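You operate a simulated robot arm through the tools that you are given. There is no shell and no other tool.

The job below is to be done with a simulated robot arm. You get a single attempt, and the scene is never put back.

TASK
Wind the slack cloth onto the roll to the card's pull, then lower the press roller.
Fine: free the crank lock to wind, and lock it again after; the drive stays locked off.

The check looks at the end state, three seconds after you hand in, the way a careful person would. Anything else that was tipped, shoved, dropped, spilled or broken makes it a failure. Flat cloth is picked up by pressing the open fingertips on it (5 to 10 N) and closing them slowly along it; thin cloth reads only 2 to 8 mm in the jaws.

THE ROBOT
A 6-joint arm with a two-finger gripper, fixed in place. Base frame: the origin is at the foot of the arm, x ahead of it, y to its left, z up. Lengths are in mm, angles in rad, forces in N, time in s.
Its first joint turns from -2.897 to 2.897 rad. Payload 2.45 kg.
The TCP is the grasp point between the finger pads, 20 mm short of the fingertips. In the tool frame z runs along the fingers and y along their closing line. The gripper opens to 140 mm. The gripper's body begins 168 mm behind the TCP.
Orientation is that of the tool frame in the base frame, as a unit quaternion [x, y, z, w]. With the fingers straight down and closing along the base's y, the tool's x points along the base's -x, its y along +y and its z along -z.

THE INTERFACE
- The arm moves only by the tool nudge_tool. Its argument "series" is one flat list of numbers, 7 for each row, row after row: the shift along the base's x, y, z in units of 50 mm (1.0 is 50 mm), then the turn, a rotation vector about the base's x, y, z in units of 6 degrees (1.0 is 6 degrees), then the opening in per cent of the stroke, from 0 (shut) to 100 (fully open). In form: [x, y, z, wx, wy, wz, fingers, x, y, z, wx, wy, wz, fingers, ...]. A call has 1 to 20 rows; each row shifts and turns the commanded pose from where the row before left it. A call with a number of a shift or a turn outside -1 to 1 is refused whole. A row lasts 0.2 s, in which the tool goes at most 50 mm and 0.15 rad; a call with a longer step from one row to the next is refused whole, and so is a gripper value outside its range. Where a pose cannot be reached the arm comes as near as it can. A force on the tool above 90 N (or 10 N above the force at the start of the call, whichever is more), or a blocked arm, ends the call early, and 0.2 s more pass. Each finger travels about 45 mm/s and halts on what it meets, pressing with about 45 N; the grip force reading is that of the motor and also rises with nothing between the fingers. The clock runs only during rows and for 0.2 s after the last one: add rows that do not move to give the fingers time. It gives the time, the measured TCP pose, the force on the tool (base axes), the opening and the grip force at its end, in the units of the frame above (readings bear some noise), with the torque about the TCP (base axes, N m) and any sound that the robot's microphone picked up.
- Cameras (640 x 400 px; columns grow to the right, rows downward): "scene" is fixed at [405.8, -653.4, 1321.9]; the picture's right is [0.95, -0.32, 0.00], its down [-0.08, -0.25, -0.96] and it looks along [0.31, 0.92, -0.26] (base axes); focal length 311 px, centre (320, 200). "wrist" rides on the gripper at [78, 11, -209] in the tool frame; the picture's right is [-0.14, 0.99, 0.00], its down [-0.92, -0.13, -0.37] and it looks along [-0.37, -0.05, 0.93] (tool axes); focal length 280 px, centre (320, 200). There is no depth. A picture from a camera that has moved, and an enlarged one, comes with that camera's place and axes in the base frame and with its lens. The place of the scene camera against the robot may be out by one fixed shift of up to 12 mm in any direction.
- get_image(camera): a new picture of that camera. No time passes.
- zoom(camera, box): a new picture of the part [left, top, right, bottom] of that camera's present view, enlarged. No time passes.
- finish_job(): hands the job in; it is judged then, once.

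Places have to be worked out from the pictures, the camera data and where the tool is seen. Open the gripper and draw the arm clear of the work before you hand the job in, unless the task says otherwise.

The tools are called after "Call:" as name(argument=value, ...) on one line, values as JSON. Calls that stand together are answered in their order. nudge_tool: Moves the arm, as the interface text tells. Its arguments: {"type":"object","properties":{"series":{"type":"array","items":{"type":"number"}}},"required":["series"]} The other tools are called the same way: get_image (camera) takes a picture; zoom (camera, box) takes an enlarged picture of a part of a camera's view; finish_job () hands the job in.

At the start:

```text
t: 0.0
tcp_pos: [685.5, 88.0, 1365.6]
tcp_rot: [-0.001, 1.0, 0.001, 0.0]
ft_force: [-0.6, 0.3, 0.1]
torque: [0.02, 0.01, 0.03]
grip_width: 139.9
grip_force: 0.0
```

scene: 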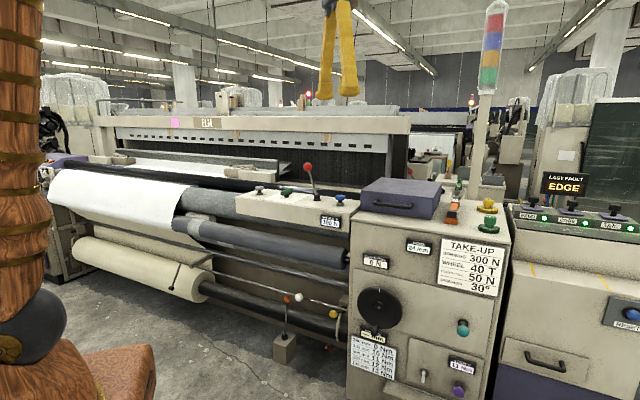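
wrist: 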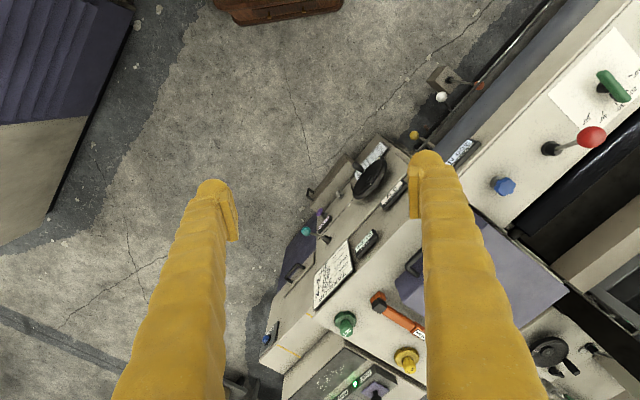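

The start pictures show a loom with a cabinet carrying a handwheel/crank, labels and knobs. I zoom in on the details first to read cards and labels.

Call:
zoom(camera="scene", box=[340, 220, 510, 326])

Call:
zoom(camera="scene", box=[340, 300, 500, 400])

Call:
zoom(camera="scene", box=[230, 150, 390, 250])

Call:
zoom(camera="scene", box=[240, 260, 400, 360])

Call:
zoom(camera="scene", box=[430, 150, 640, 281])

Call:
zoom(camera="scene", box=[40, 150, 240, 275])

Call:
zoom(camera="wrist", box=[240, 130, 440, 255])

Call:
zoom(camera="wrist", box=[440, 20, 640, 145])

```text
3.76 times, centred on (425, 273) of scene
camera zoom: at [405.8, -653.4, 1321.9], right [0.95, -0.32, 0.0], down [-0.08, -0.25, -0.96], along [0.31, 0.92, -0.26], focal length 1172 px, centre (-75, -75)
```

zoom: 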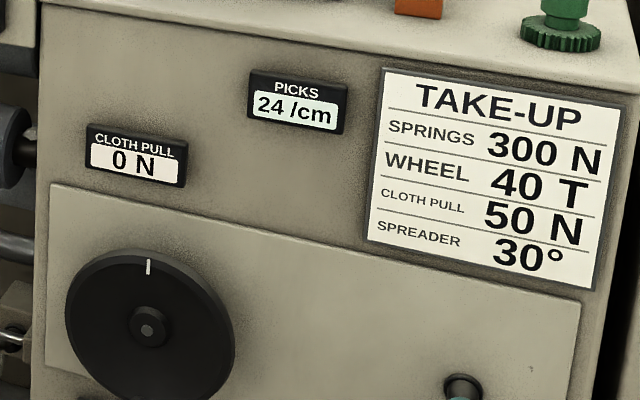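

```text
4.00 times, centred on (420, 350) of scene
camera zoom: at [405.8, -653.4, 1321.9], right [0.95, -0.32, 0.0], down [-0.08, -0.25, -0.96], along [0.31, 0.92, -0.26], focal length 1246 px, centre (-80, -400)
```

zoom: 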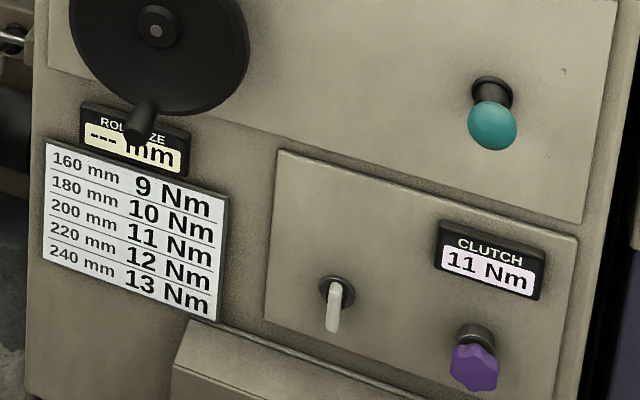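

```text
4.00 times, centred on (310, 200) of scene
camera zoom: at [405.8, -653.4, 1321.9], right [0.95, -0.32, 0.0], down [-0.08, -0.25, -0.96], along [0.31, 0.92, -0.26], focal length 1246 px, centre (360, 200)
```

zoom: 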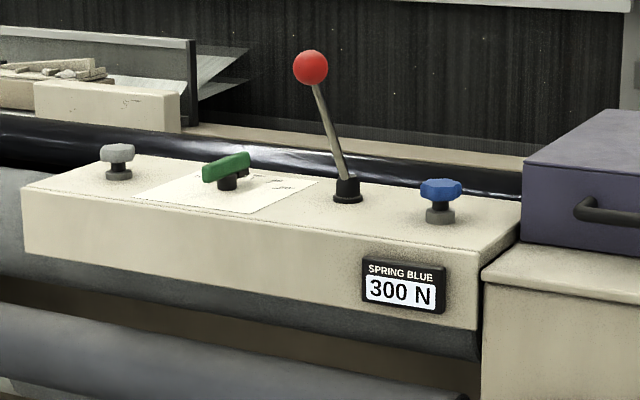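

```text
4.00 times, centred on (320, 310) of scene
camera zoom: at [405.8, -653.4, 1321.9], right [0.95, -0.32, 0.0], down [-0.08, -0.25, -0.96], along [0.31, 0.92, -0.26], focal length 1246 px, centre (320, -240)
```

zoom: 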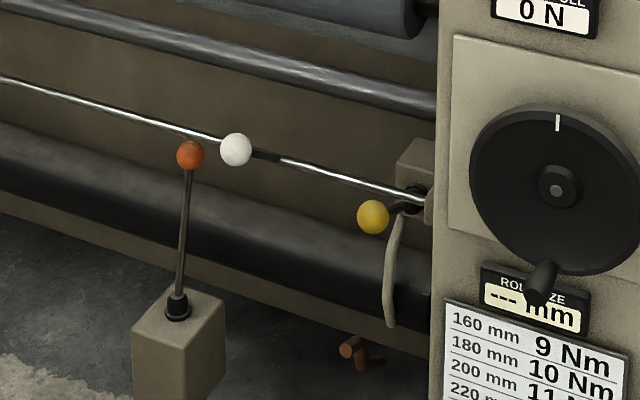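

```text
3.05 times, centred on (535, 216) of scene
camera zoom: at [405.8, -653.4, 1321.9], right [0.95, -0.32, 0.0], down [-0.08, -0.25, -0.96], along [0.31, 0.92, -0.26], focal length 949 px, centre (-335, 153)
```

zoom: 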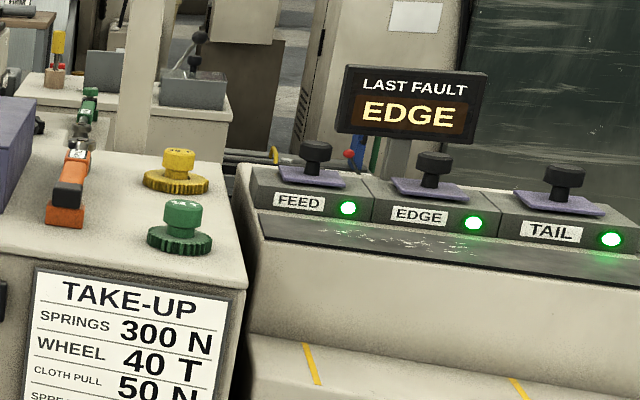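

```text
3.20 times, centred on (140, 212) of scene
camera zoom: at [405.8, -653.4, 1321.9], right [0.95, -0.32, 0.0], down [-0.08, -0.25, -0.96], along [0.31, 0.92, -0.26], focal length 997 px, centre (896, 160)
```

zoom: 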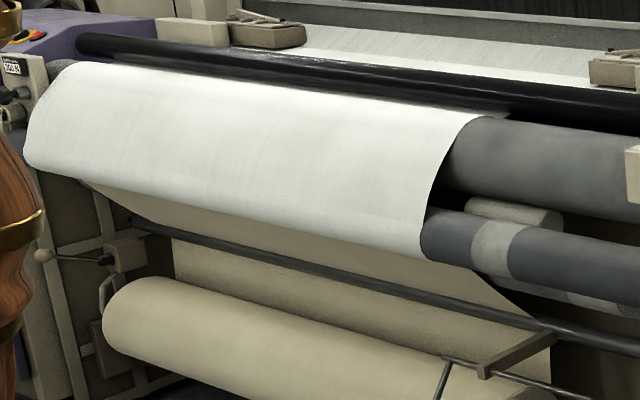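

```text
3.20 times, centred on (340, 192) of wrist
camera zoom: at [607.7, 99.4, 1576.0], right [0.14, 0.99, 0.0], down [0.92, -0.13, 0.37], along [0.37, -0.05, -0.93], focal length 897 px, centre (256, 224)
```

zoom: 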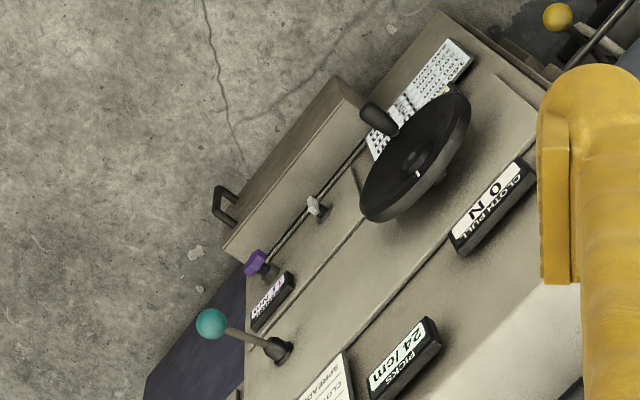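

```text
3.20 times, centred on (540, 82) of wrist
camera zoom: at [607.7, 99.4, 1576.0], right [0.14, 0.99, 0.0], down [0.92, -0.13, 0.37], along [0.37, -0.05, -0.93], focal length 897 px, centre (-384, 576)
```

zoom: 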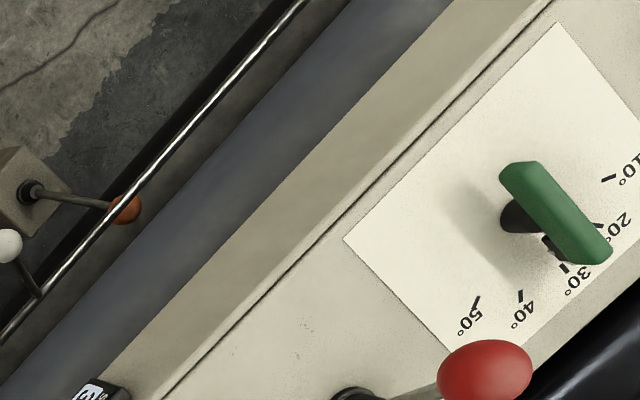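

The layout is a loom set diagonally: triangulating gives the handwheel near (920, 219, 658), red lever ball near (736, 490, 1137), and blue knob near (854, 447, 1016), with the machine front facing roughly (-0.73,-0.68). I turn the tool toward the machine front and pitch it up, drawing back a little, so that the wrist camera can look at the front.

Call:
nudge_tool(series=[-0.2, -0.2, -0.1, 0, 0, 1, 100, -0.2, -0.2, -0.1, 0, 0, 1, 100, -0.2, -0.2, -0.1, 0, 0, 1, 100, -0.2, -0.2, -0.1, 0, 0, 1, 100, -0.2, -0.2, -0.1, 0, 0, 1, 100, -0.2, -0.2, -0.1, 0, 0, 1, 100, -0.2, -0.2, -0.1, 0, 0, 1, 100, 0, 0, -0.1, 0.68, -0.73, 0, 100, 0, 0, -0.1, 0.68, -0.73, 0, 100, 0, 0, -0.1, 0.68, -0.73, 0, 100, 0, 0, -0.1, 0.68, -0.73, 0, 100, 0, 0, -0.1, 0.68, -0.73, 0, 100, 0, 0, -0.1, 0.68, -0.73, 0, 100, 0, 0, -0.1, 0.68, -0.73, 0, 100])

```text
t: 3.0
tcp_pos: [614.4, 18.8, 1294.1]
tcp_rot: [-0.334, 0.872, 0.133, 0.333]
ft_force: [-0.3, -0.3, 0.0]
torque: [0.02, -0.02, -0.01]
grip_width: 140.0
grip_force: 0.1
```

The arm reached the pose without trouble. I take a picture from the wrist.

Call:
get_image(camera="wrist")

Call:
get_image(camera="scene")

```text
taken
camera wrist: at [462.8, -107.6, 1399.8], right [-0.59, 0.8, 0.1], down [0.42, 0.19, 0.89], along [0.69, 0.57, -0.45], focal length 280 px, centre (320, 200)
```

wrist: 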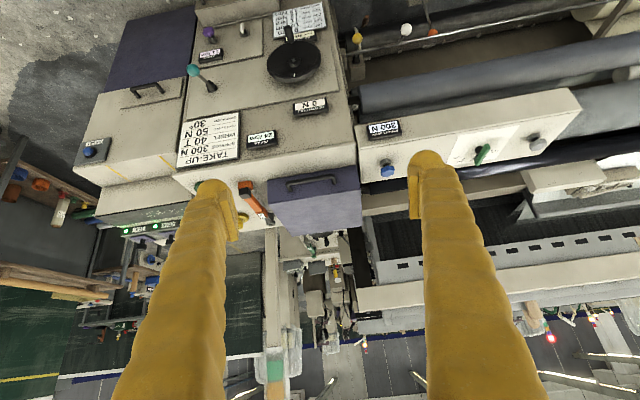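

```text
taken
```

scene: 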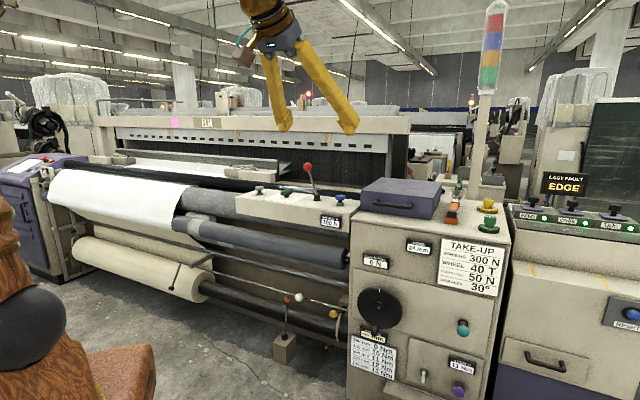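

The wrist view is upside down but shows the entire front. I zoom into the front controls.

Call:
zoom(camera="wrist", box=[170, 0, 350, 112])

Call:
zoom(camera="wrist", box=[340, 0, 520, 112])

Call:
zoom(camera="wrist", box=[430, 80, 610, 192])

Call:
zoom(camera="wrist", box=[200, 130, 380, 242])

Call:
zoom(camera="scene", box=[0, 120, 120, 195])

Call:
zoom(camera="scene", box=[0, 170, 240, 320])

```text
3.56 times, centred on (260, 56) of wrist
camera zoom: at [462.8, -107.6, 1399.8], right [-0.59, 0.8, 0.1], down [0.42, 0.19, 0.89], along [0.69, 0.57, -0.45], focal length 997 px, centre (533, 712)
```

zoom: 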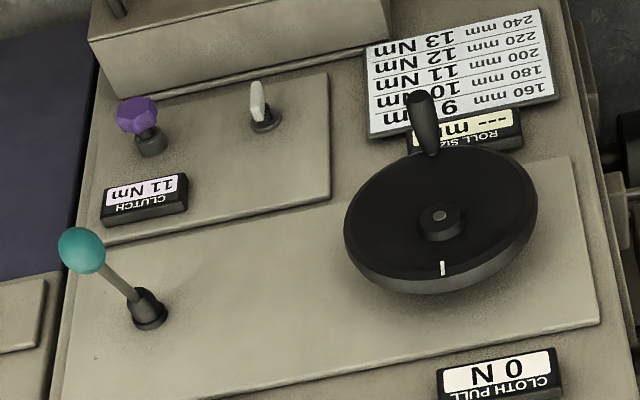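

```text
3.56 times, centred on (430, 56) of wrist
camera zoom: at [462.8, -107.6, 1399.8], right [-0.59, 0.8, 0.1], down [0.42, 0.19, 0.89], along [0.69, 0.57, -0.45], focal length 997 px, centre (-71, 712)
```

zoom: 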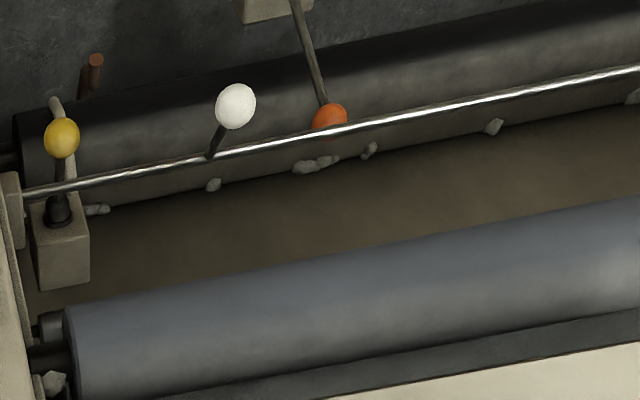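

```text
3.56 times, centred on (520, 136) of wrist
camera zoom: at [462.8, -107.6, 1399.8], right [-0.59, 0.8, 0.1], down [0.42, 0.19, 0.89], along [0.69, 0.57, -0.45], focal length 997 px, centre (-391, 428)
```

zoom: 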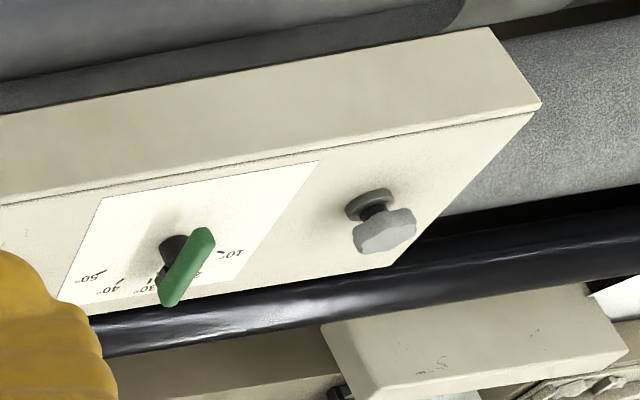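

```text
3.56 times, centred on (290, 186) of wrist
camera zoom: at [462.8, -107.6, 1399.8], right [-0.59, 0.8, 0.1], down [0.42, 0.19, 0.89], along [0.69, 0.57, -0.45], focal length 997 px, centre (427, 250)
```

zoom: 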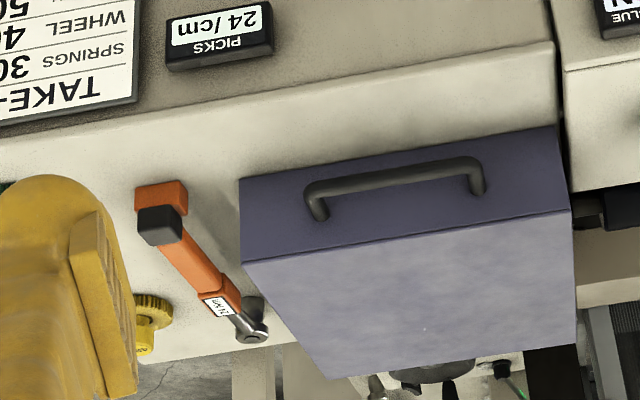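

```text
5.33 times, centred on (60, 158) of scene
camera zoom: at [405.8, -653.4, 1321.9], right [0.95, -0.32, 0.0], down [-0.08, -0.25, -0.96], along [0.31, 0.92, -0.26], focal length 1661 px, centre (1707, 427)
```

zoom: 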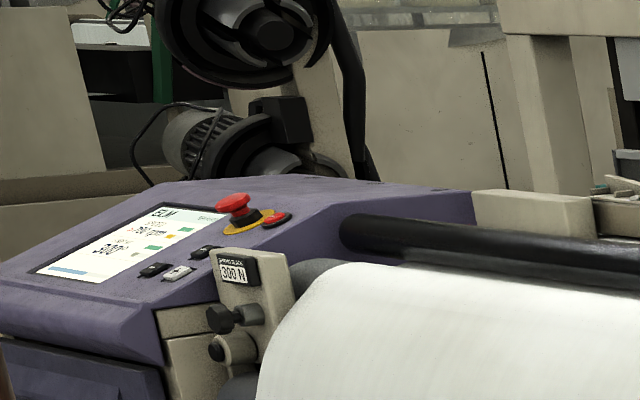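

```text
2.67 times, centred on (120, 245) of scene
camera zoom: at [405.8, -653.4, 1321.9], right [0.95, -0.32, 0.0], down [-0.08, -0.25, -0.96], along [0.31, 0.92, -0.26], focal length 830 px, centre (853, 80)
```

zoom: 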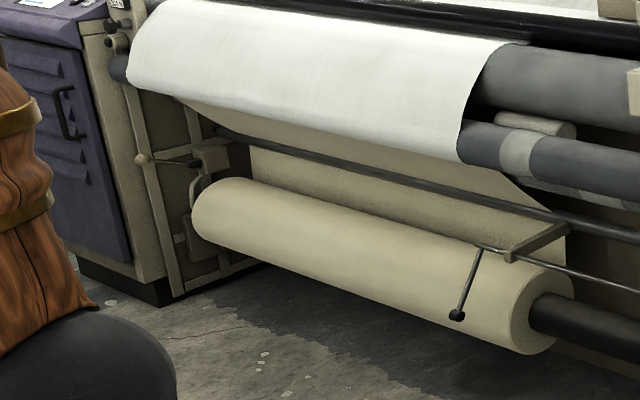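

The controls are clearer: black handwheel with crank knob, teal ball lever beside it on the same panel, red ball lever on the beam. I move lower and closer in front of the cabinet, with the camera looking nearly level, to study the crank and the teal lever.

Call:
nudge_tool(series=[0.2, -0.1, -0.9, 0.3, -0.32, 0, 100, 0.2, -0.1, -0.9, 0.3, -0.32, 0, 100, 0.2, -0.1, -0.9, 0.3, -0.32, 0, 100, 0.2, -0.1, -0.9, 0.3, -0.32, 0, 100, 0.2, -0.1, -0.9, 0.3, -0.32, 0, 100, 0.2, -0.1, -0.9, 0.3, -0.32, 0, 100, 0.2, -0.1, -0.9, 0.3, -0.32, 0, 100, 0.2, -0.1, -0.9, 0.3, -0.32, 0, 100, 0.2, -0.1, -0.9, 0.3, -0.32, 0, 100, 0.2, -0.1, -0.9, 0.3, -0.32, 0, 100])

Call:
get_image(camera="wrist")

Call:
get_image(camera="scene")

```text
t: 5.2
tcp_pos: [713.3, -34.6, 844.5]
tcp_rot: [-0.296, 0.773, 0.21, 0.52]
ft_force: [0.1, -0.3, 0.8]
torque: [-0.03, 0.0, -0.01]
grip_width: 139.8
grip_force: 0.1
```

```text
taken
camera wrist: at [542.6, -178.1, 851.8], right [-0.63, 0.76, 0.14], down [0.1, -0.11, 0.99], along [0.77, 0.64, -0.01], focal length 280 px, centre (320, 200)
```

wrist: 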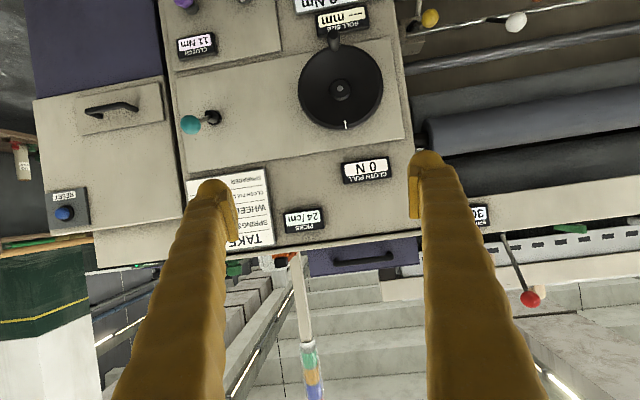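

```text
taken
```

scene: 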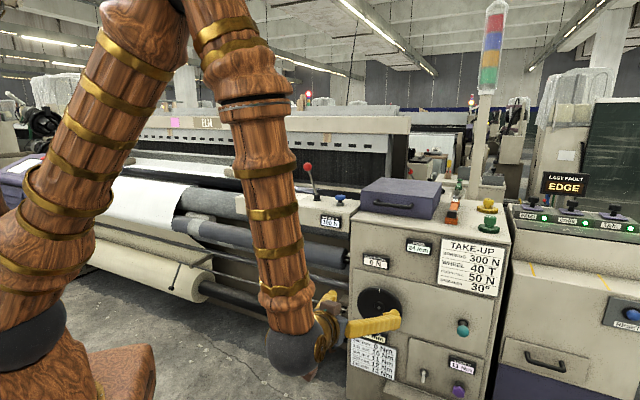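

I'm now square in front of the cabinet; I zoom in on the wheel, the teal lever and the lower region.

Call:
zoom(camera="wrist", box=[160, 20, 420, 182])

Call:
zoom(camera="wrist", box=[400, 0, 560, 100])

Call:
zoom(camera="wrist", box=[460, 190, 640, 312])

```text
2.46 times, centred on (290, 101) of wrist
camera zoom: at [542.6, -178.1, 851.8], right [-0.63, 0.76, 0.14], down [0.1, -0.11, 0.99], along [0.77, 0.64, -0.01], focal length 690 px, centre (394, 444)
```

zoom: 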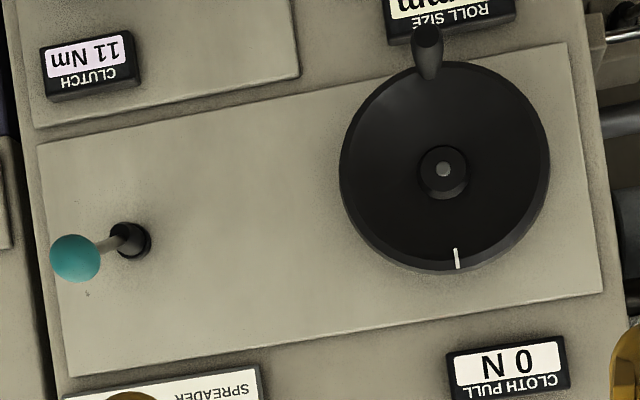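

```text
4.00 times, centred on (480, 50) of wrist
camera zoom: at [542.6, -178.1, 851.8], right [-0.63, 0.76, 0.14], down [0.1, -0.11, 0.99], along [0.77, 0.64, -0.01], focal length 1122 px, centre (-320, 800)
```

zoom: 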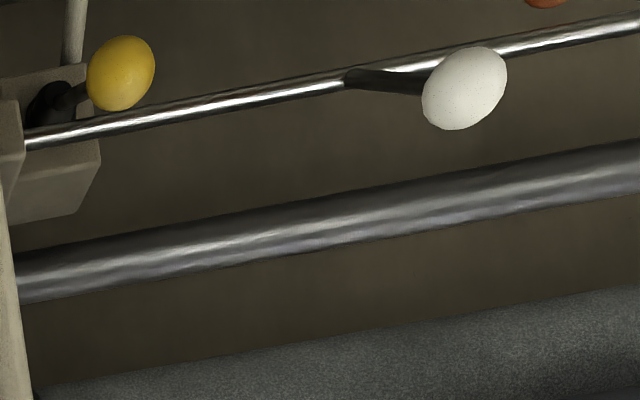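

```text
3.28 times, centred on (550, 251) of wrist
camera zoom: at [542.6, -178.1, 851.8], right [-0.63, 0.76, 0.14], down [0.1, -0.11, 0.99], along [0.77, 0.64, -0.01], focal length 919 px, centre (-434, 33)
```

zoom: 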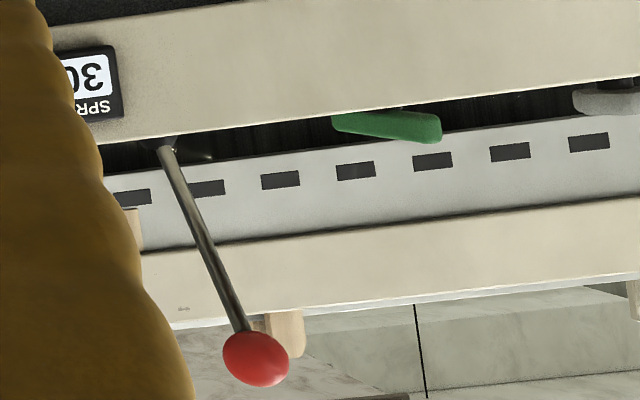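

The teal lever is tilted up about 25° from the face normal, like an up/down lever. I shift left and pitch down a bit to look at the roller, the red lever and the floor lever.

Call:
nudge_tool(series=[-0.25, 0.6, 0.1, -0.28, 0.3, 0, 100, -0.25, 0.6, 0.1, -0.28, 0.3, 0, 100, -0.25, 0.6, 0.1, -0.28, 0.3, 0, 100, -0.25, 0.6, 0.1, -0.28, 0.3, 0, 100, -0.25, 0.6, 0.1, -0.28, 0.3, 0, 100, -0.25, 0.6, 0.1, -0.28, 0.3, 0, 100, -0.25, 0.6, 0.1, -0.28, 0.3, 0, 100, -0.25, 0.6, 0.1, -0.28, 0.3, 0, 100])

Call:
get_image(camera="wrist")

```text
t: 7.0
tcp_pos: [635.1, 208.1, 891.7]
tcp_rot: [-0.328, 0.852, 0.154, 0.378]
ft_force: [-0.4, 0.3, 0.7]
torque: [-0.03, 0.0, 0.01]
grip_width: 139.9
grip_force: 0.0
out of reach, approached as far as the arm can: row 4, 5, 6
```

```text
taken
camera wrist: at [474.3, 74.8, 972.8], right [-0.6, 0.79, 0.12], down [0.34, 0.12, 0.93], along [0.72, 0.6, -0.35], focal length 280 px, centre (320, 200)
```

wrist: 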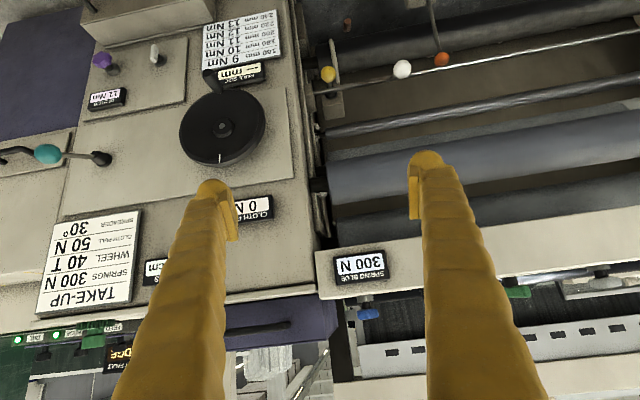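

The view is good; I zoom into the rollers, the yellow/white/orange balls, and the red lever base.

Call:
zoom(camera="wrist", box=[290, 0, 540, 156])

Call:
zoom(camera="wrist", box=[0, 100, 120, 175])

Call:
zoom(camera="wrist", box=[300, 150, 460, 250])

Call:
zoom(camera="wrist", box=[440, 230, 640, 355])

```text
2.56 times, centred on (415, 78) of wrist
camera zoom: at [474.3, 74.8, 972.8], right [-0.6, 0.79, 0.12], down [0.34, 0.12, 0.93], along [0.72, 0.6, -0.35], focal length 718 px, centre (77, 512)
```

zoom: 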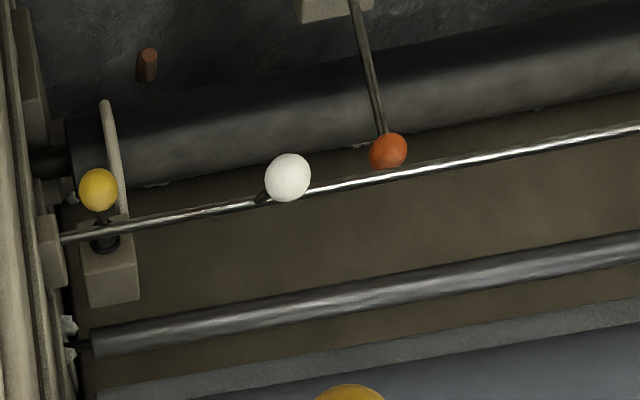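

```text
5.33 times, centred on (60, 138) of wrist
camera zoom: at [474.3, 74.8, 972.8], right [-0.6, 0.79, 0.12], down [0.34, 0.12, 0.93], along [0.72, 0.6, -0.35], focal length 1495 px, centre (1707, 533)
```

zoom: 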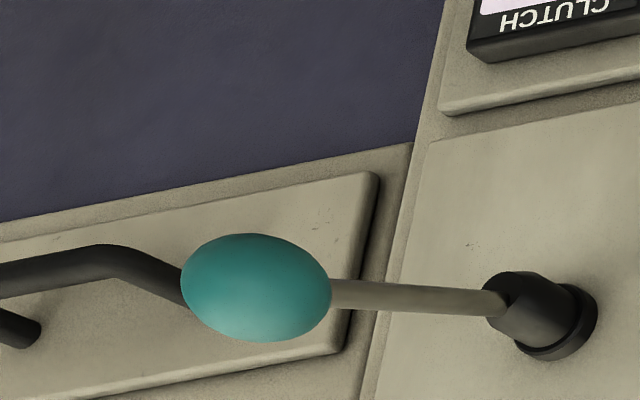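

```text
4.00 times, centred on (380, 200) of wrist
camera zoom: at [474.3, 74.8, 972.8], right [-0.6, 0.79, 0.12], down [0.34, 0.12, 0.93], along [0.72, 0.6, -0.35], focal length 1122 px, centre (80, 200)
```

zoom: 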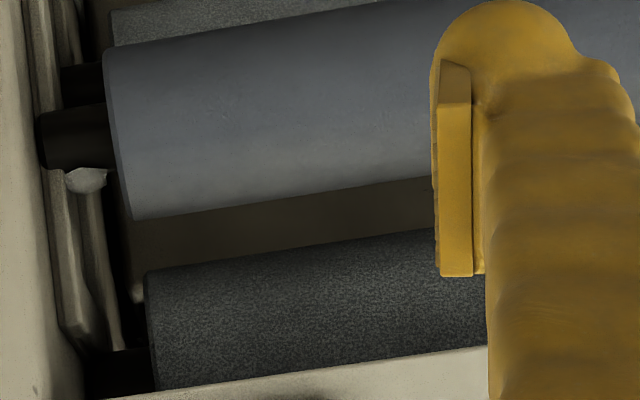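

```text
3.20 times, centred on (540, 292) of wrist
camera zoom: at [474.3, 74.8, 972.8], right [-0.6, 0.79, 0.12], down [0.34, 0.12, 0.93], along [0.72, 0.6, -0.35], focal length 897 px, centre (-384, -96)
```

zoom: 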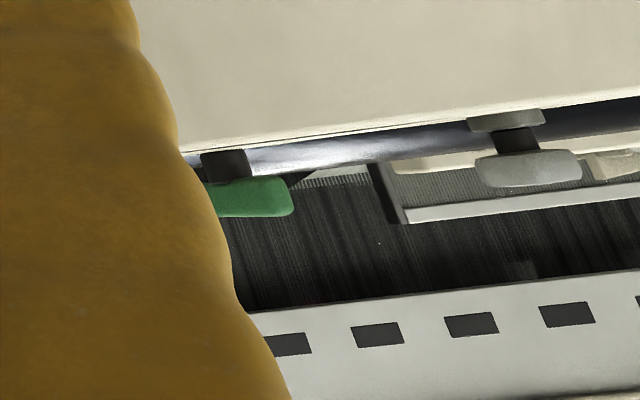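

I identify the textured take-up roller with a smooth roller held off below it, yellow = right core latch, white = roll-size feeler. I zoom in on the wheel panel here to triangulate its geometry.

Call:
zoom(camera="wrist", box=[40, 60, 320, 235])

Call:
zoom(camera="wrist", box=[160, 30, 310, 124])

```text
2.29 times, centred on (180, 148) of wrist
camera zoom: at [474.3, 74.8, 972.8], right [-0.6, 0.79, 0.12], down [0.34, 0.12, 0.93], along [0.72, 0.6, -0.35], focal length 641 px, centre (640, 320)
```

zoom: 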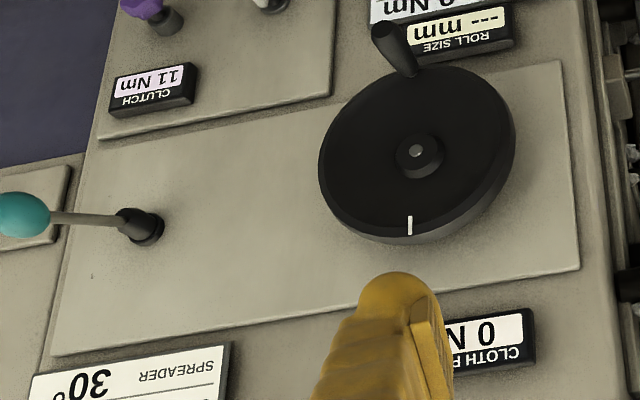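

```text
4.26 times, centred on (235, 77) of wrist
camera zoom: at [474.3, 74.8, 972.8], right [-0.6, 0.79, 0.12], down [0.34, 0.12, 0.93], along [0.72, 0.6, -0.35], focal length 1193 px, centre (682, 723)
```

zoom: 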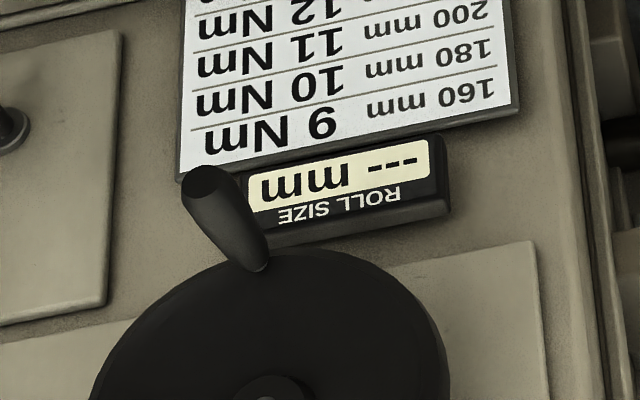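

The geometry fits a machine face at 45° (normal into the face d=(0.707,0.707)): hub at (925,231,638), crank handle directly below it at about z 566 protruding 48 mm, teal ball at (1074,-16,680) with its boss at (1134,42,642), tilted up 24°. I move towards the teal lever with the tool brought horizontal, staying well clear of the face.

Call:
nudge_tool(series=[0.55, -0.67, -0.12, 0.6, -0.64, 0.04, 100, 0.55, -0.67, -0.12, 0.6, -0.64, 0.04, 100, 0.55, -0.67, -0.12, 0.6, -0.64, 0.04, 100, 0.55, -0.67, -0.12, 0.6, -0.64, 0.04, 100, 0.55, -0.67, -0.12, 0.6, -0.64, 0.04, 50, 0.55, -0.67, -0.12, 0.6, -0.64, 0.04, 30, 0.55, -0.67, -0.12, 0.6, -0.64, 0.04, 10, 0.55, -0.67, -0.12, 0.6, -0.64, 0.04, 0])

Call:
get_image(camera="wrist")

Call:
get_image(camera="scene")

```text
t: 8.8
tcp_pos: [856.1, -65.3, 844.1]
tcp_rot: [-0.267, 0.651, 0.274, 0.656]
ft_force: [0.2, -0.1, -0.3]
torque: [-0.01, 0.01, 0.02]
grip_width: 55.5
grip_force: 0.0
```

```text
taken
camera wrist: at [700.5, -204.0, 765.0], right [-0.7, 0.7, 0.14], down [-0.17, -0.36, 0.92], along [0.69, 0.61, 0.38], focal length 280 px, centre (320, 200)
```

wrist: 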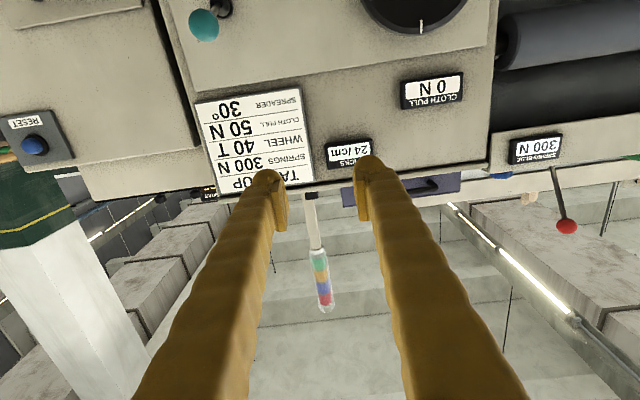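

```text
taken
```

scene: 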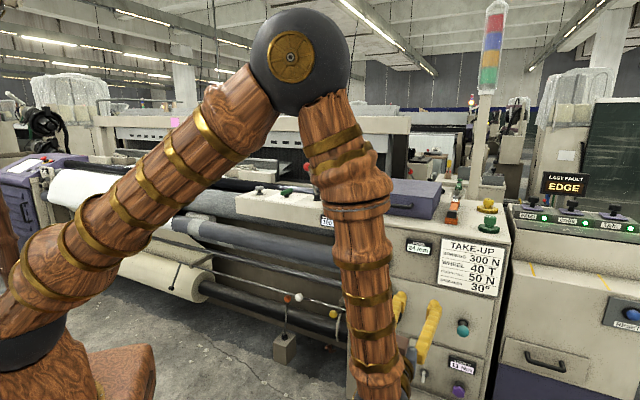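

The tool is horizontal at yaw 45°. I close the fingers and move to a spot in front of and above the teal ball (depth about 100 mm short), then check by picture.

Call:
nudge_tool(series=[0.7, -0.14, -0.35, 0, 0, 0, 0, 0.7, -0.14, -0.35, 0, 0, 0, 0, 0.7, -0.14, -0.35, 0, 0, 0, 0, 0.7, -0.14, -0.35, 0, 0, 0, 0])

Call:
get_image(camera="wrist")

Call:
get_image(camera="scene")

```text
t: 9.8
tcp_pos: [990.9, -90.1, 775.3]
tcp_rot: [-0.264, 0.651, 0.273, 0.657]
ft_force: [0.6, 0.9, -0.6]
torque: [0.03, 0.02, 0.01]
grip_width: 0.0
grip_force: 26.2
```

```text
taken
camera wrist: at [835.2, -229.6, 696.1], right [-0.7, 0.7, 0.15], down [-0.17, -0.36, 0.92], along [0.69, 0.61, 0.37], focal length 280 px, centre (320, 200)
```

wrist: 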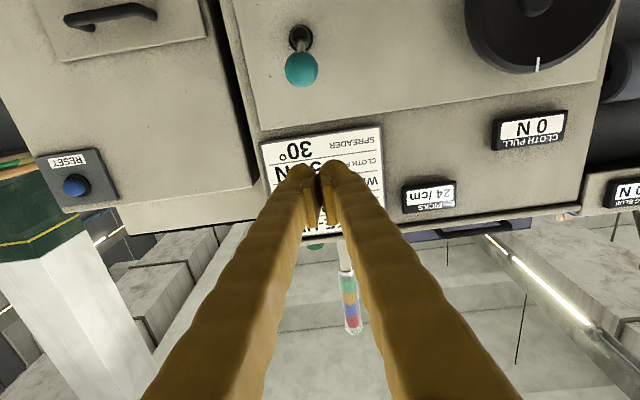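

```text
taken
```

scene: 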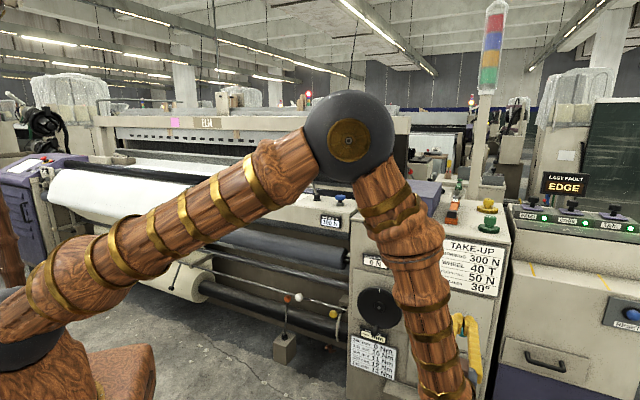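

The ball's location is confirmed at (1074,-16,681). I advance above the ball and lower to just over it.

Call:
nudge_tool(series=[0.54, 0.475, 0, 0, 0, 0, 0, 0.54, 0.475, 0, 0, 0, 0, 0, 0.54, 0.475, 0, 0, 0, 0, 0, 0, 0, -0.4, 0, 0, 0, 0, 0, 0, -0.4, 0, 0, 0, 0])

Call:
get_image(camera="wrist")

Call:
zoom(camera="scene", box=[400, 260, 520, 335])

```text
t: 11.0
tcp_pos: [1076.8, -16.6, 734.0]
tcp_rot: [-0.266, 0.651, 0.274, 0.656]
ft_force: [0.6, 0.1, 0.4]
torque: [-0.03, -0.01, -0.01]
grip_width: 0.5
grip_force: 29.4
```

```text
taken
camera wrist: at [920.6, -155.8, 654.3], right [-0.7, 0.7, 0.15], down [-0.17, -0.36, 0.92], along [0.69, 0.61, 0.38], focal length 280 px, centre (320, 200)
```

wrist: 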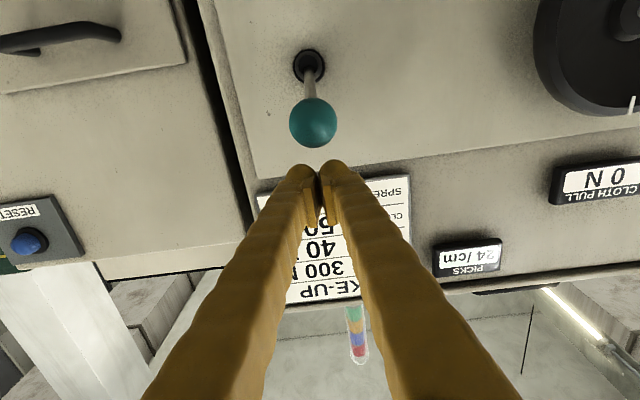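

```text
5.33 times, centred on (460, 298) of scene
camera zoom: at [405.8, -653.4, 1321.9], right [0.95, -0.32, 0.0], down [-0.08, -0.25, -0.96], along [0.31, 0.92, -0.26], focal length 1661 px, centre (-427, -320)
```

zoom: 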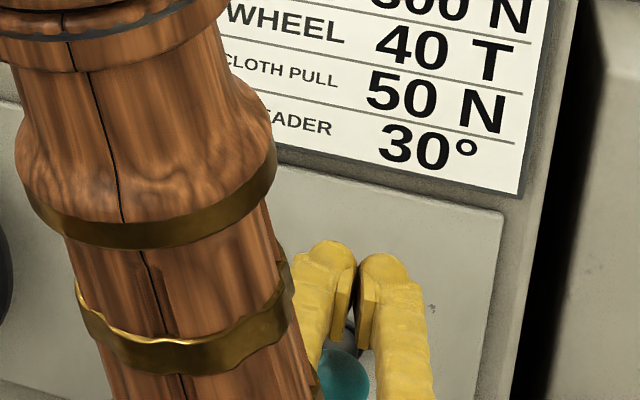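

The fingers sit right over the ball. I press it down in small steps and watch the force.

Call:
nudge_tool(series=[0, 0, -0.2, 0, 0, 0, 0, 0, 0, -0.2, 0, 0, 0, 0, 0, 0, -0.15, 0, 0, 0, 0])

Call:
get_image(camera="wrist")

```text
t: 11.8
tcp_pos: [1074.0, -18.1, 703.7]
tcp_rot: [-0.265, 0.652, 0.273, 0.656]
ft_force: [-0.1, -0.4, -0.5]
torque: [-0.01, -0.01, 0.04]
grip_width: 0.0
grip_force: 29.8
```

```text
taken
camera wrist: at [918.7, -156.8, 624.6], right [-0.7, 0.7, 0.15], down [-0.17, -0.36, 0.92], along [0.69, 0.61, 0.37], focal length 280 px, centre (320, 200)
```

wrist: 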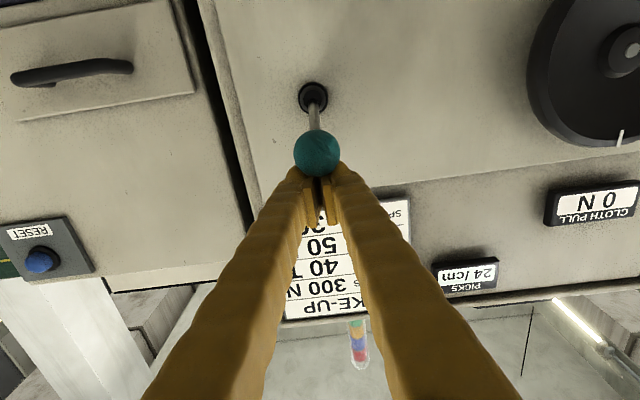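

Force is still nil; the ball might have just begun to move. I continue pressing down.

Call:
nudge_tool(series=[0, 0, -0.2, 0, 0, 0, 0, 0, 0, -0.2, 0, 0, 0, 0])

Call:
get_image(camera="wrist")

```text
t: 12.4
tcp_pos: [1072.4, -18.5, 682.3]
tcp_rot: [-0.266, 0.651, 0.274, 0.656]
ft_force: [0.2, -0.2, 0.4]
torque: [0.01, -0.01, 0.01]
grip_width: 0.0
grip_force: 29.5
```

```text
taken
camera wrist: at [917.2, -157.1, 603.9], right [-0.7, 0.7, 0.15], down [-0.17, -0.36, 0.92], along [0.69, 0.61, 0.37], focal length 280 px, centre (320, 200)
```

wrist: 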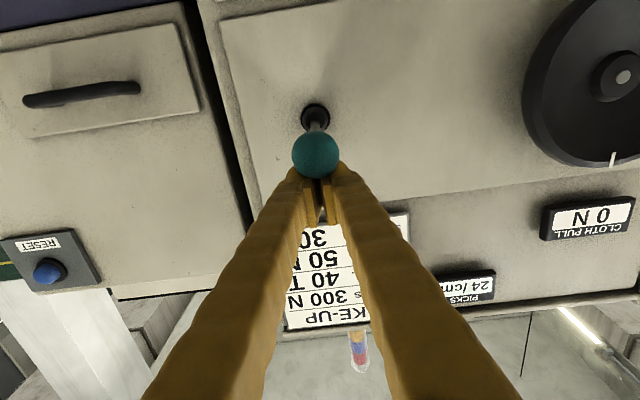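

The ball follows the fingers down with almost no force. I continue down towards the far stop.

Call:
nudge_tool(series=[0.01, 0.01, -0.2, 0, 0, 0, 0, 0.01, 0.01, -0.2, 0, 0, 0, 0, 0.01, 0.01, -0.2, 0, 0, 0, 0])

Call:
get_image(camera="wrist")

```text
t: 13.2
tcp_pos: [1074.0, -16.0, 652.4]
tcp_rot: [-0.265, 0.651, 0.274, 0.656]
ft_force: [-1.0, 0.4, 0.4]
torque: [-0.01, 0.0, 0.0]
grip_width: 0.0
grip_force: 29.8
```

```text
taken
camera wrist: at [918.5, -154.9, 574.2], right [-0.7, 0.7, 0.15], down [-0.17, -0.36, 0.92], along [0.69, 0.61, 0.37], focal length 280 px, centre (320, 200)
```

wrist: 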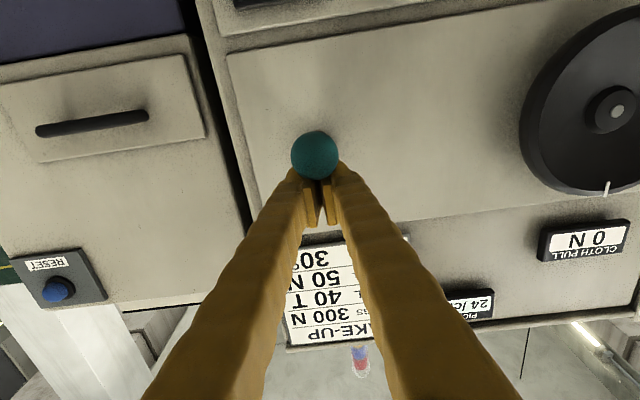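

Ball is at about z 623, past horizontal. I continue with small steps, expecting the stop near ball z 587.

Call:
nudge_tool(series=[0, 0, -0.2, 0, 0, 0, 0, 0, 0, -0.2, 0, 0, 0, 0])

Call:
get_image(camera="wrist")

```text
t: 13.8
tcp_pos: [1073.1, -16.6, 632.8]
tcp_rot: [-0.265, 0.651, 0.274, 0.656]
ft_force: [-0.9, 0.4, 0.4]
torque: [-0.02, 0.01, -0.03]
grip_width: 0.0
grip_force: 29.7
```

```text
taken
camera wrist: at [917.8, -155.0, 554.0], right [-0.7, 0.7, 0.15], down [-0.17, -0.36, 0.92], along [0.69, 0.61, 0.37], focal length 280 px, centre (320, 200)
```

wrist: 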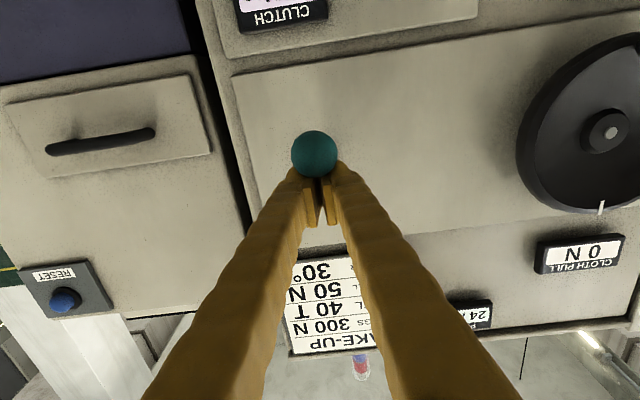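

Still moving freely. I continue with finer steps to feel for the stop.

Call:
nudge_tool(series=[0, 0, -0.1, 0, 0, 0, 0, 0, 0, -0.1, 0, 0, 0, 0, 0, 0, -0.1, 0, 0, 0, 0])

Call:
get_image(camera="wrist")

```text
t: 14.6
tcp_pos: [1075.8, -16.6, 625.4]
tcp_rot: [-0.267, 0.647, 0.275, 0.659]
ft_force: [-12.3, 30.2, 76.9]
torque: [1.21, 0.05, -0.34]
grip_width: 0.2
grip_force: 29.2
```

```text
taken
camera wrist: at [921.3, -155.3, 544.9], right [-0.7, 0.7, 0.14], down [-0.18, -0.37, 0.91], along [0.69, 0.62, 0.38], focal length 280 px, centre (320, 200)
```

wrist: 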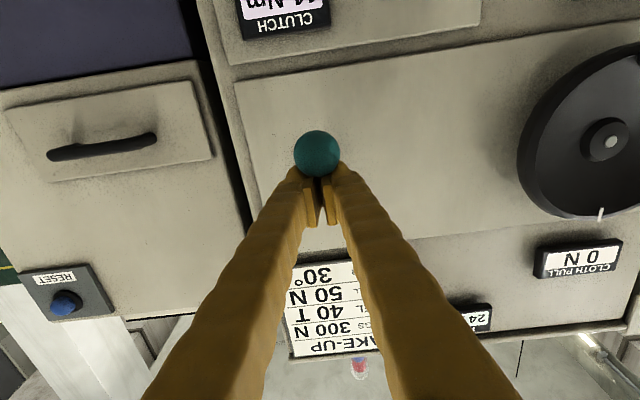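

The lever hit its stop (77 N upward on the tool) with ball at about z 596, so it is fully down. I lift off and check that it stays.

Call:
nudge_tool(series=[0, 0, 0.4, 0, 0, 0, 0, 0, 0, 0.8, 0, 0, 0, 0, -0.5, -0.5, 0.4, 0, 0, 0, 0, -0.6, -0.6, 0.2, 0, 0, 0, 0])

Call:
get_image(camera="wrist")

Call:
get_image(camera="scene")

```text
t: 15.6
tcp_pos: [1020.1, -69.1, 708.6]
tcp_rot: [-0.264, 0.651, 0.274, 0.656]
ft_force: [-0.3, 0.2, 0.6]
torque: [-0.02, -0.02, -0.03]
grip_width: 0.1
grip_force: 29.1
```

```text
taken
camera wrist: at [863.4, -207.2, 629.4], right [-0.7, 0.7, 0.15], down [-0.17, -0.36, 0.92], along [0.69, 0.61, 0.37], focal length 280 px, centre (320, 200)
```

wrist: 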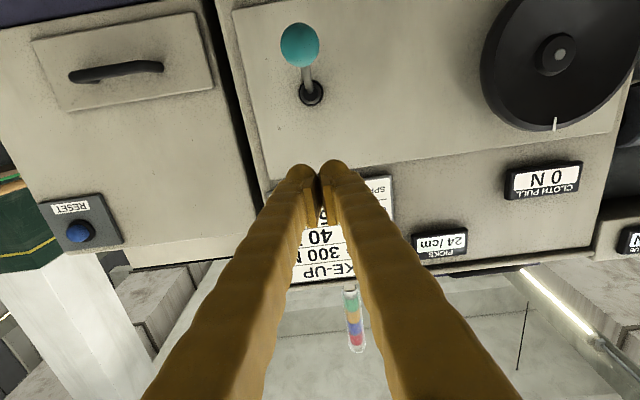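

```text
taken
```

scene: 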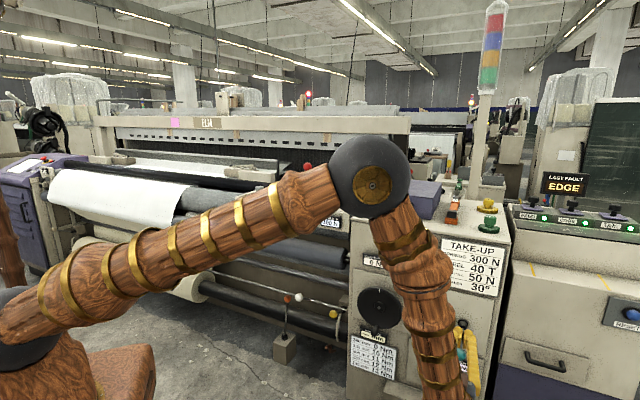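

The teal lever stays down. Now I open the fingers partly and move to a pre-approach in line with the crank handle (under the hub, z about 566).

Call:
nudge_tool(series=[-0.63, 0.675, -0.47, 0, 0, 0, 45, -0.63, 0.675, -0.47, 0, 0, 0, 45, -0.63, 0.675, -0.47, 0, 0, 0, 45, -0.63, 0.675, -0.47, 0, 0, 0, 45, -0.63, 0.675, -0.47, 0, 0, 0, 45, -0.63, 0.675, -0.47, 0, 0, 0, 45])

Call:
get_image(camera="wrist")

Call:
get_image(camera="scene")

```text
refused: row 1 steps farther than a row can; nothing moved
```

```text
taken
camera wrist: at [863.4, -207.2, 629.4], right [-0.7, 0.7, 0.15], down [-0.17, -0.36, 0.92], along [0.69, 0.61, 0.37], focal length 280 px, centre (320, 200)
```

wrist: 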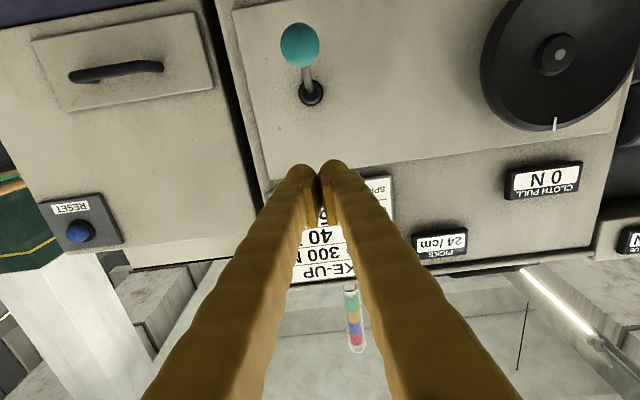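

```text
taken
```

scene: 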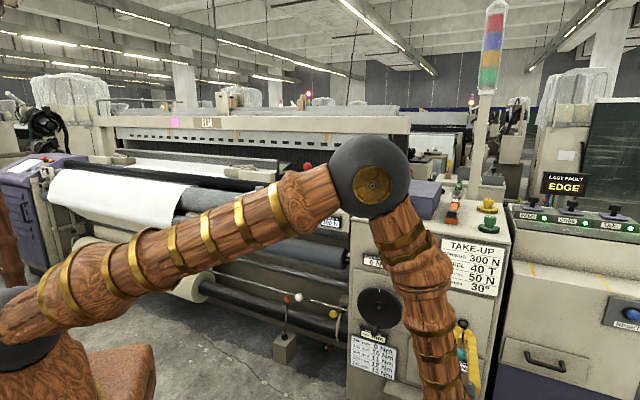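

That call was refused because the rows exceeded 50 mm; nothing moved. I repeat with shorter rows.

Call:
nudge_tool(series=[-0.48, 0.51, -0.355, 0, 0, 0, 45, -0.48, 0.51, -0.355, 0, 0, 0, 45, -0.48, 0.51, -0.355, 0, 0, 0, 45, -0.48, 0.51, -0.355, 0, 0, 0, 45, -0.48, 0.51, -0.355, 0, 0, 0, 45, -0.48, 0.51, -0.355, 0, 0, 0, 45, -0.48, 0.51, -0.355, 0, 0, 0, 45, -0.48, 0.51, -0.355, 0, 0, 0, 45])

Call:
get_image(camera="wrist")

Call:
get_image(camera="scene")

```text
t: 17.4
tcp_pos: [996.3, 80.4, 633.1]
tcp_rot: [-0.259, 0.656, 0.289, 0.647]
ft_force: [0.7, -0.1, 1.1]
torque: [0.0, 0.01, 0.0]
grip_width: 63.1
grip_force: 0.0
out of reach, approached as far as the arm can: row 3, 4, 5, 6, 7, 8
```

```text
taken
camera wrist: at [838.9, -58.6, 555.8], right [-0.7, 0.69, 0.18], down [-0.14, -0.38, 0.91], along [0.7, 0.62, 0.37], focal length 280 px, centre (320, 200)
```

wrist: 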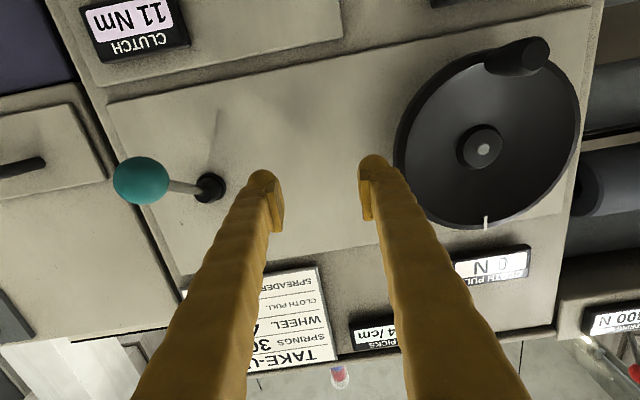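

```text
taken
```

scene: 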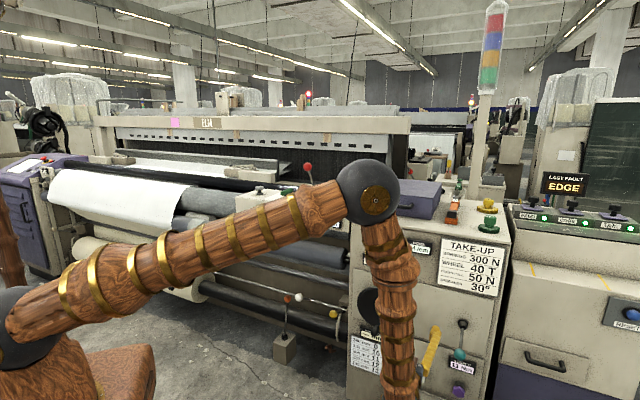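

The arm could not reach that level pose (it is too folded there) and stopped at (996, 80, 633), with no contact. I pitch the tool down by about 35° while backing away from the face; the fingers will still close across the handle.

Call:
nudge_tool(series=[-0.25, -0.25, 0, -0.7, 0.7, 0, 45, -0.25, -0.25, 0, -0.7, 0.7, 0, 45, -0.25, -0.25, 0, -0.7, 0.7, 0, 45, -0.25, -0.25, 0, -0.7, 0.7, 0, 45, -0.25, -0.25, 0, -0.7, 0.7, 0, 45, -0.25, -0.25, 0, -0.7, 0.7, 0, 45])

```text
t: 18.8
tcp_pos: [930.9, 4.4, 638.4]
tcp_rot: [-0.335, 0.822, 0.177, 0.426]
ft_force: [0.8, -0.5, -0.5]
torque: [0.05, -0.02, 0.0]
grip_width: 63.3
grip_force: 0.1
out of reach, approached as far as the arm can: row 1
```

Pitch is now 35° below level at (931,4,638). I move across to line up in front of the crank handle.

Call:
nudge_tool(series=[-0.48, 0.68, -0.36, 0, 0, 0, 45, -0.48, 0.68, -0.36, 0, 0, 0, 45, -0.48, 0.68, -0.36, 0, 0, 0, 45, -0.48, 0.68, -0.36, 0, 0, 0, 45])

Call:
get_image(camera="wrist")

Call:
get_image(camera="scene")

```text
t: 19.8
tcp_pos: [875.5, 134.9, 592.1]
tcp_rot: [-0.332, 0.825, 0.19, 0.415]
ft_force: [-0.4, -0.1, 0.0]
torque: [-0.02, -0.01, 0.02]
grip_width: 63.1
grip_force: 0.0
out of reach, approached as far as the arm can: row 3, 4
```

```text
taken
camera wrist: at [717.6, -11.8, 652.9], right [-0.64, 0.75, 0.15], down [0.29, 0.05, 0.96], along [0.71, 0.66, -0.25], focal length 280 px, centre (320, 200)
```

wrist: 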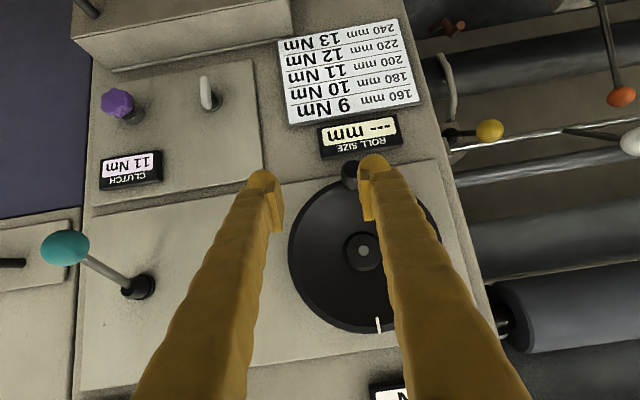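

```text
taken
```

scene: 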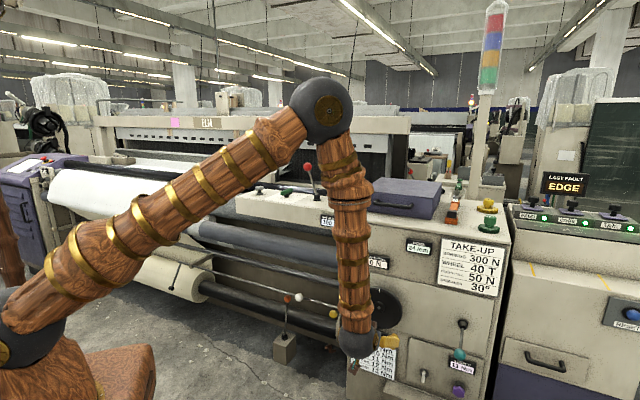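

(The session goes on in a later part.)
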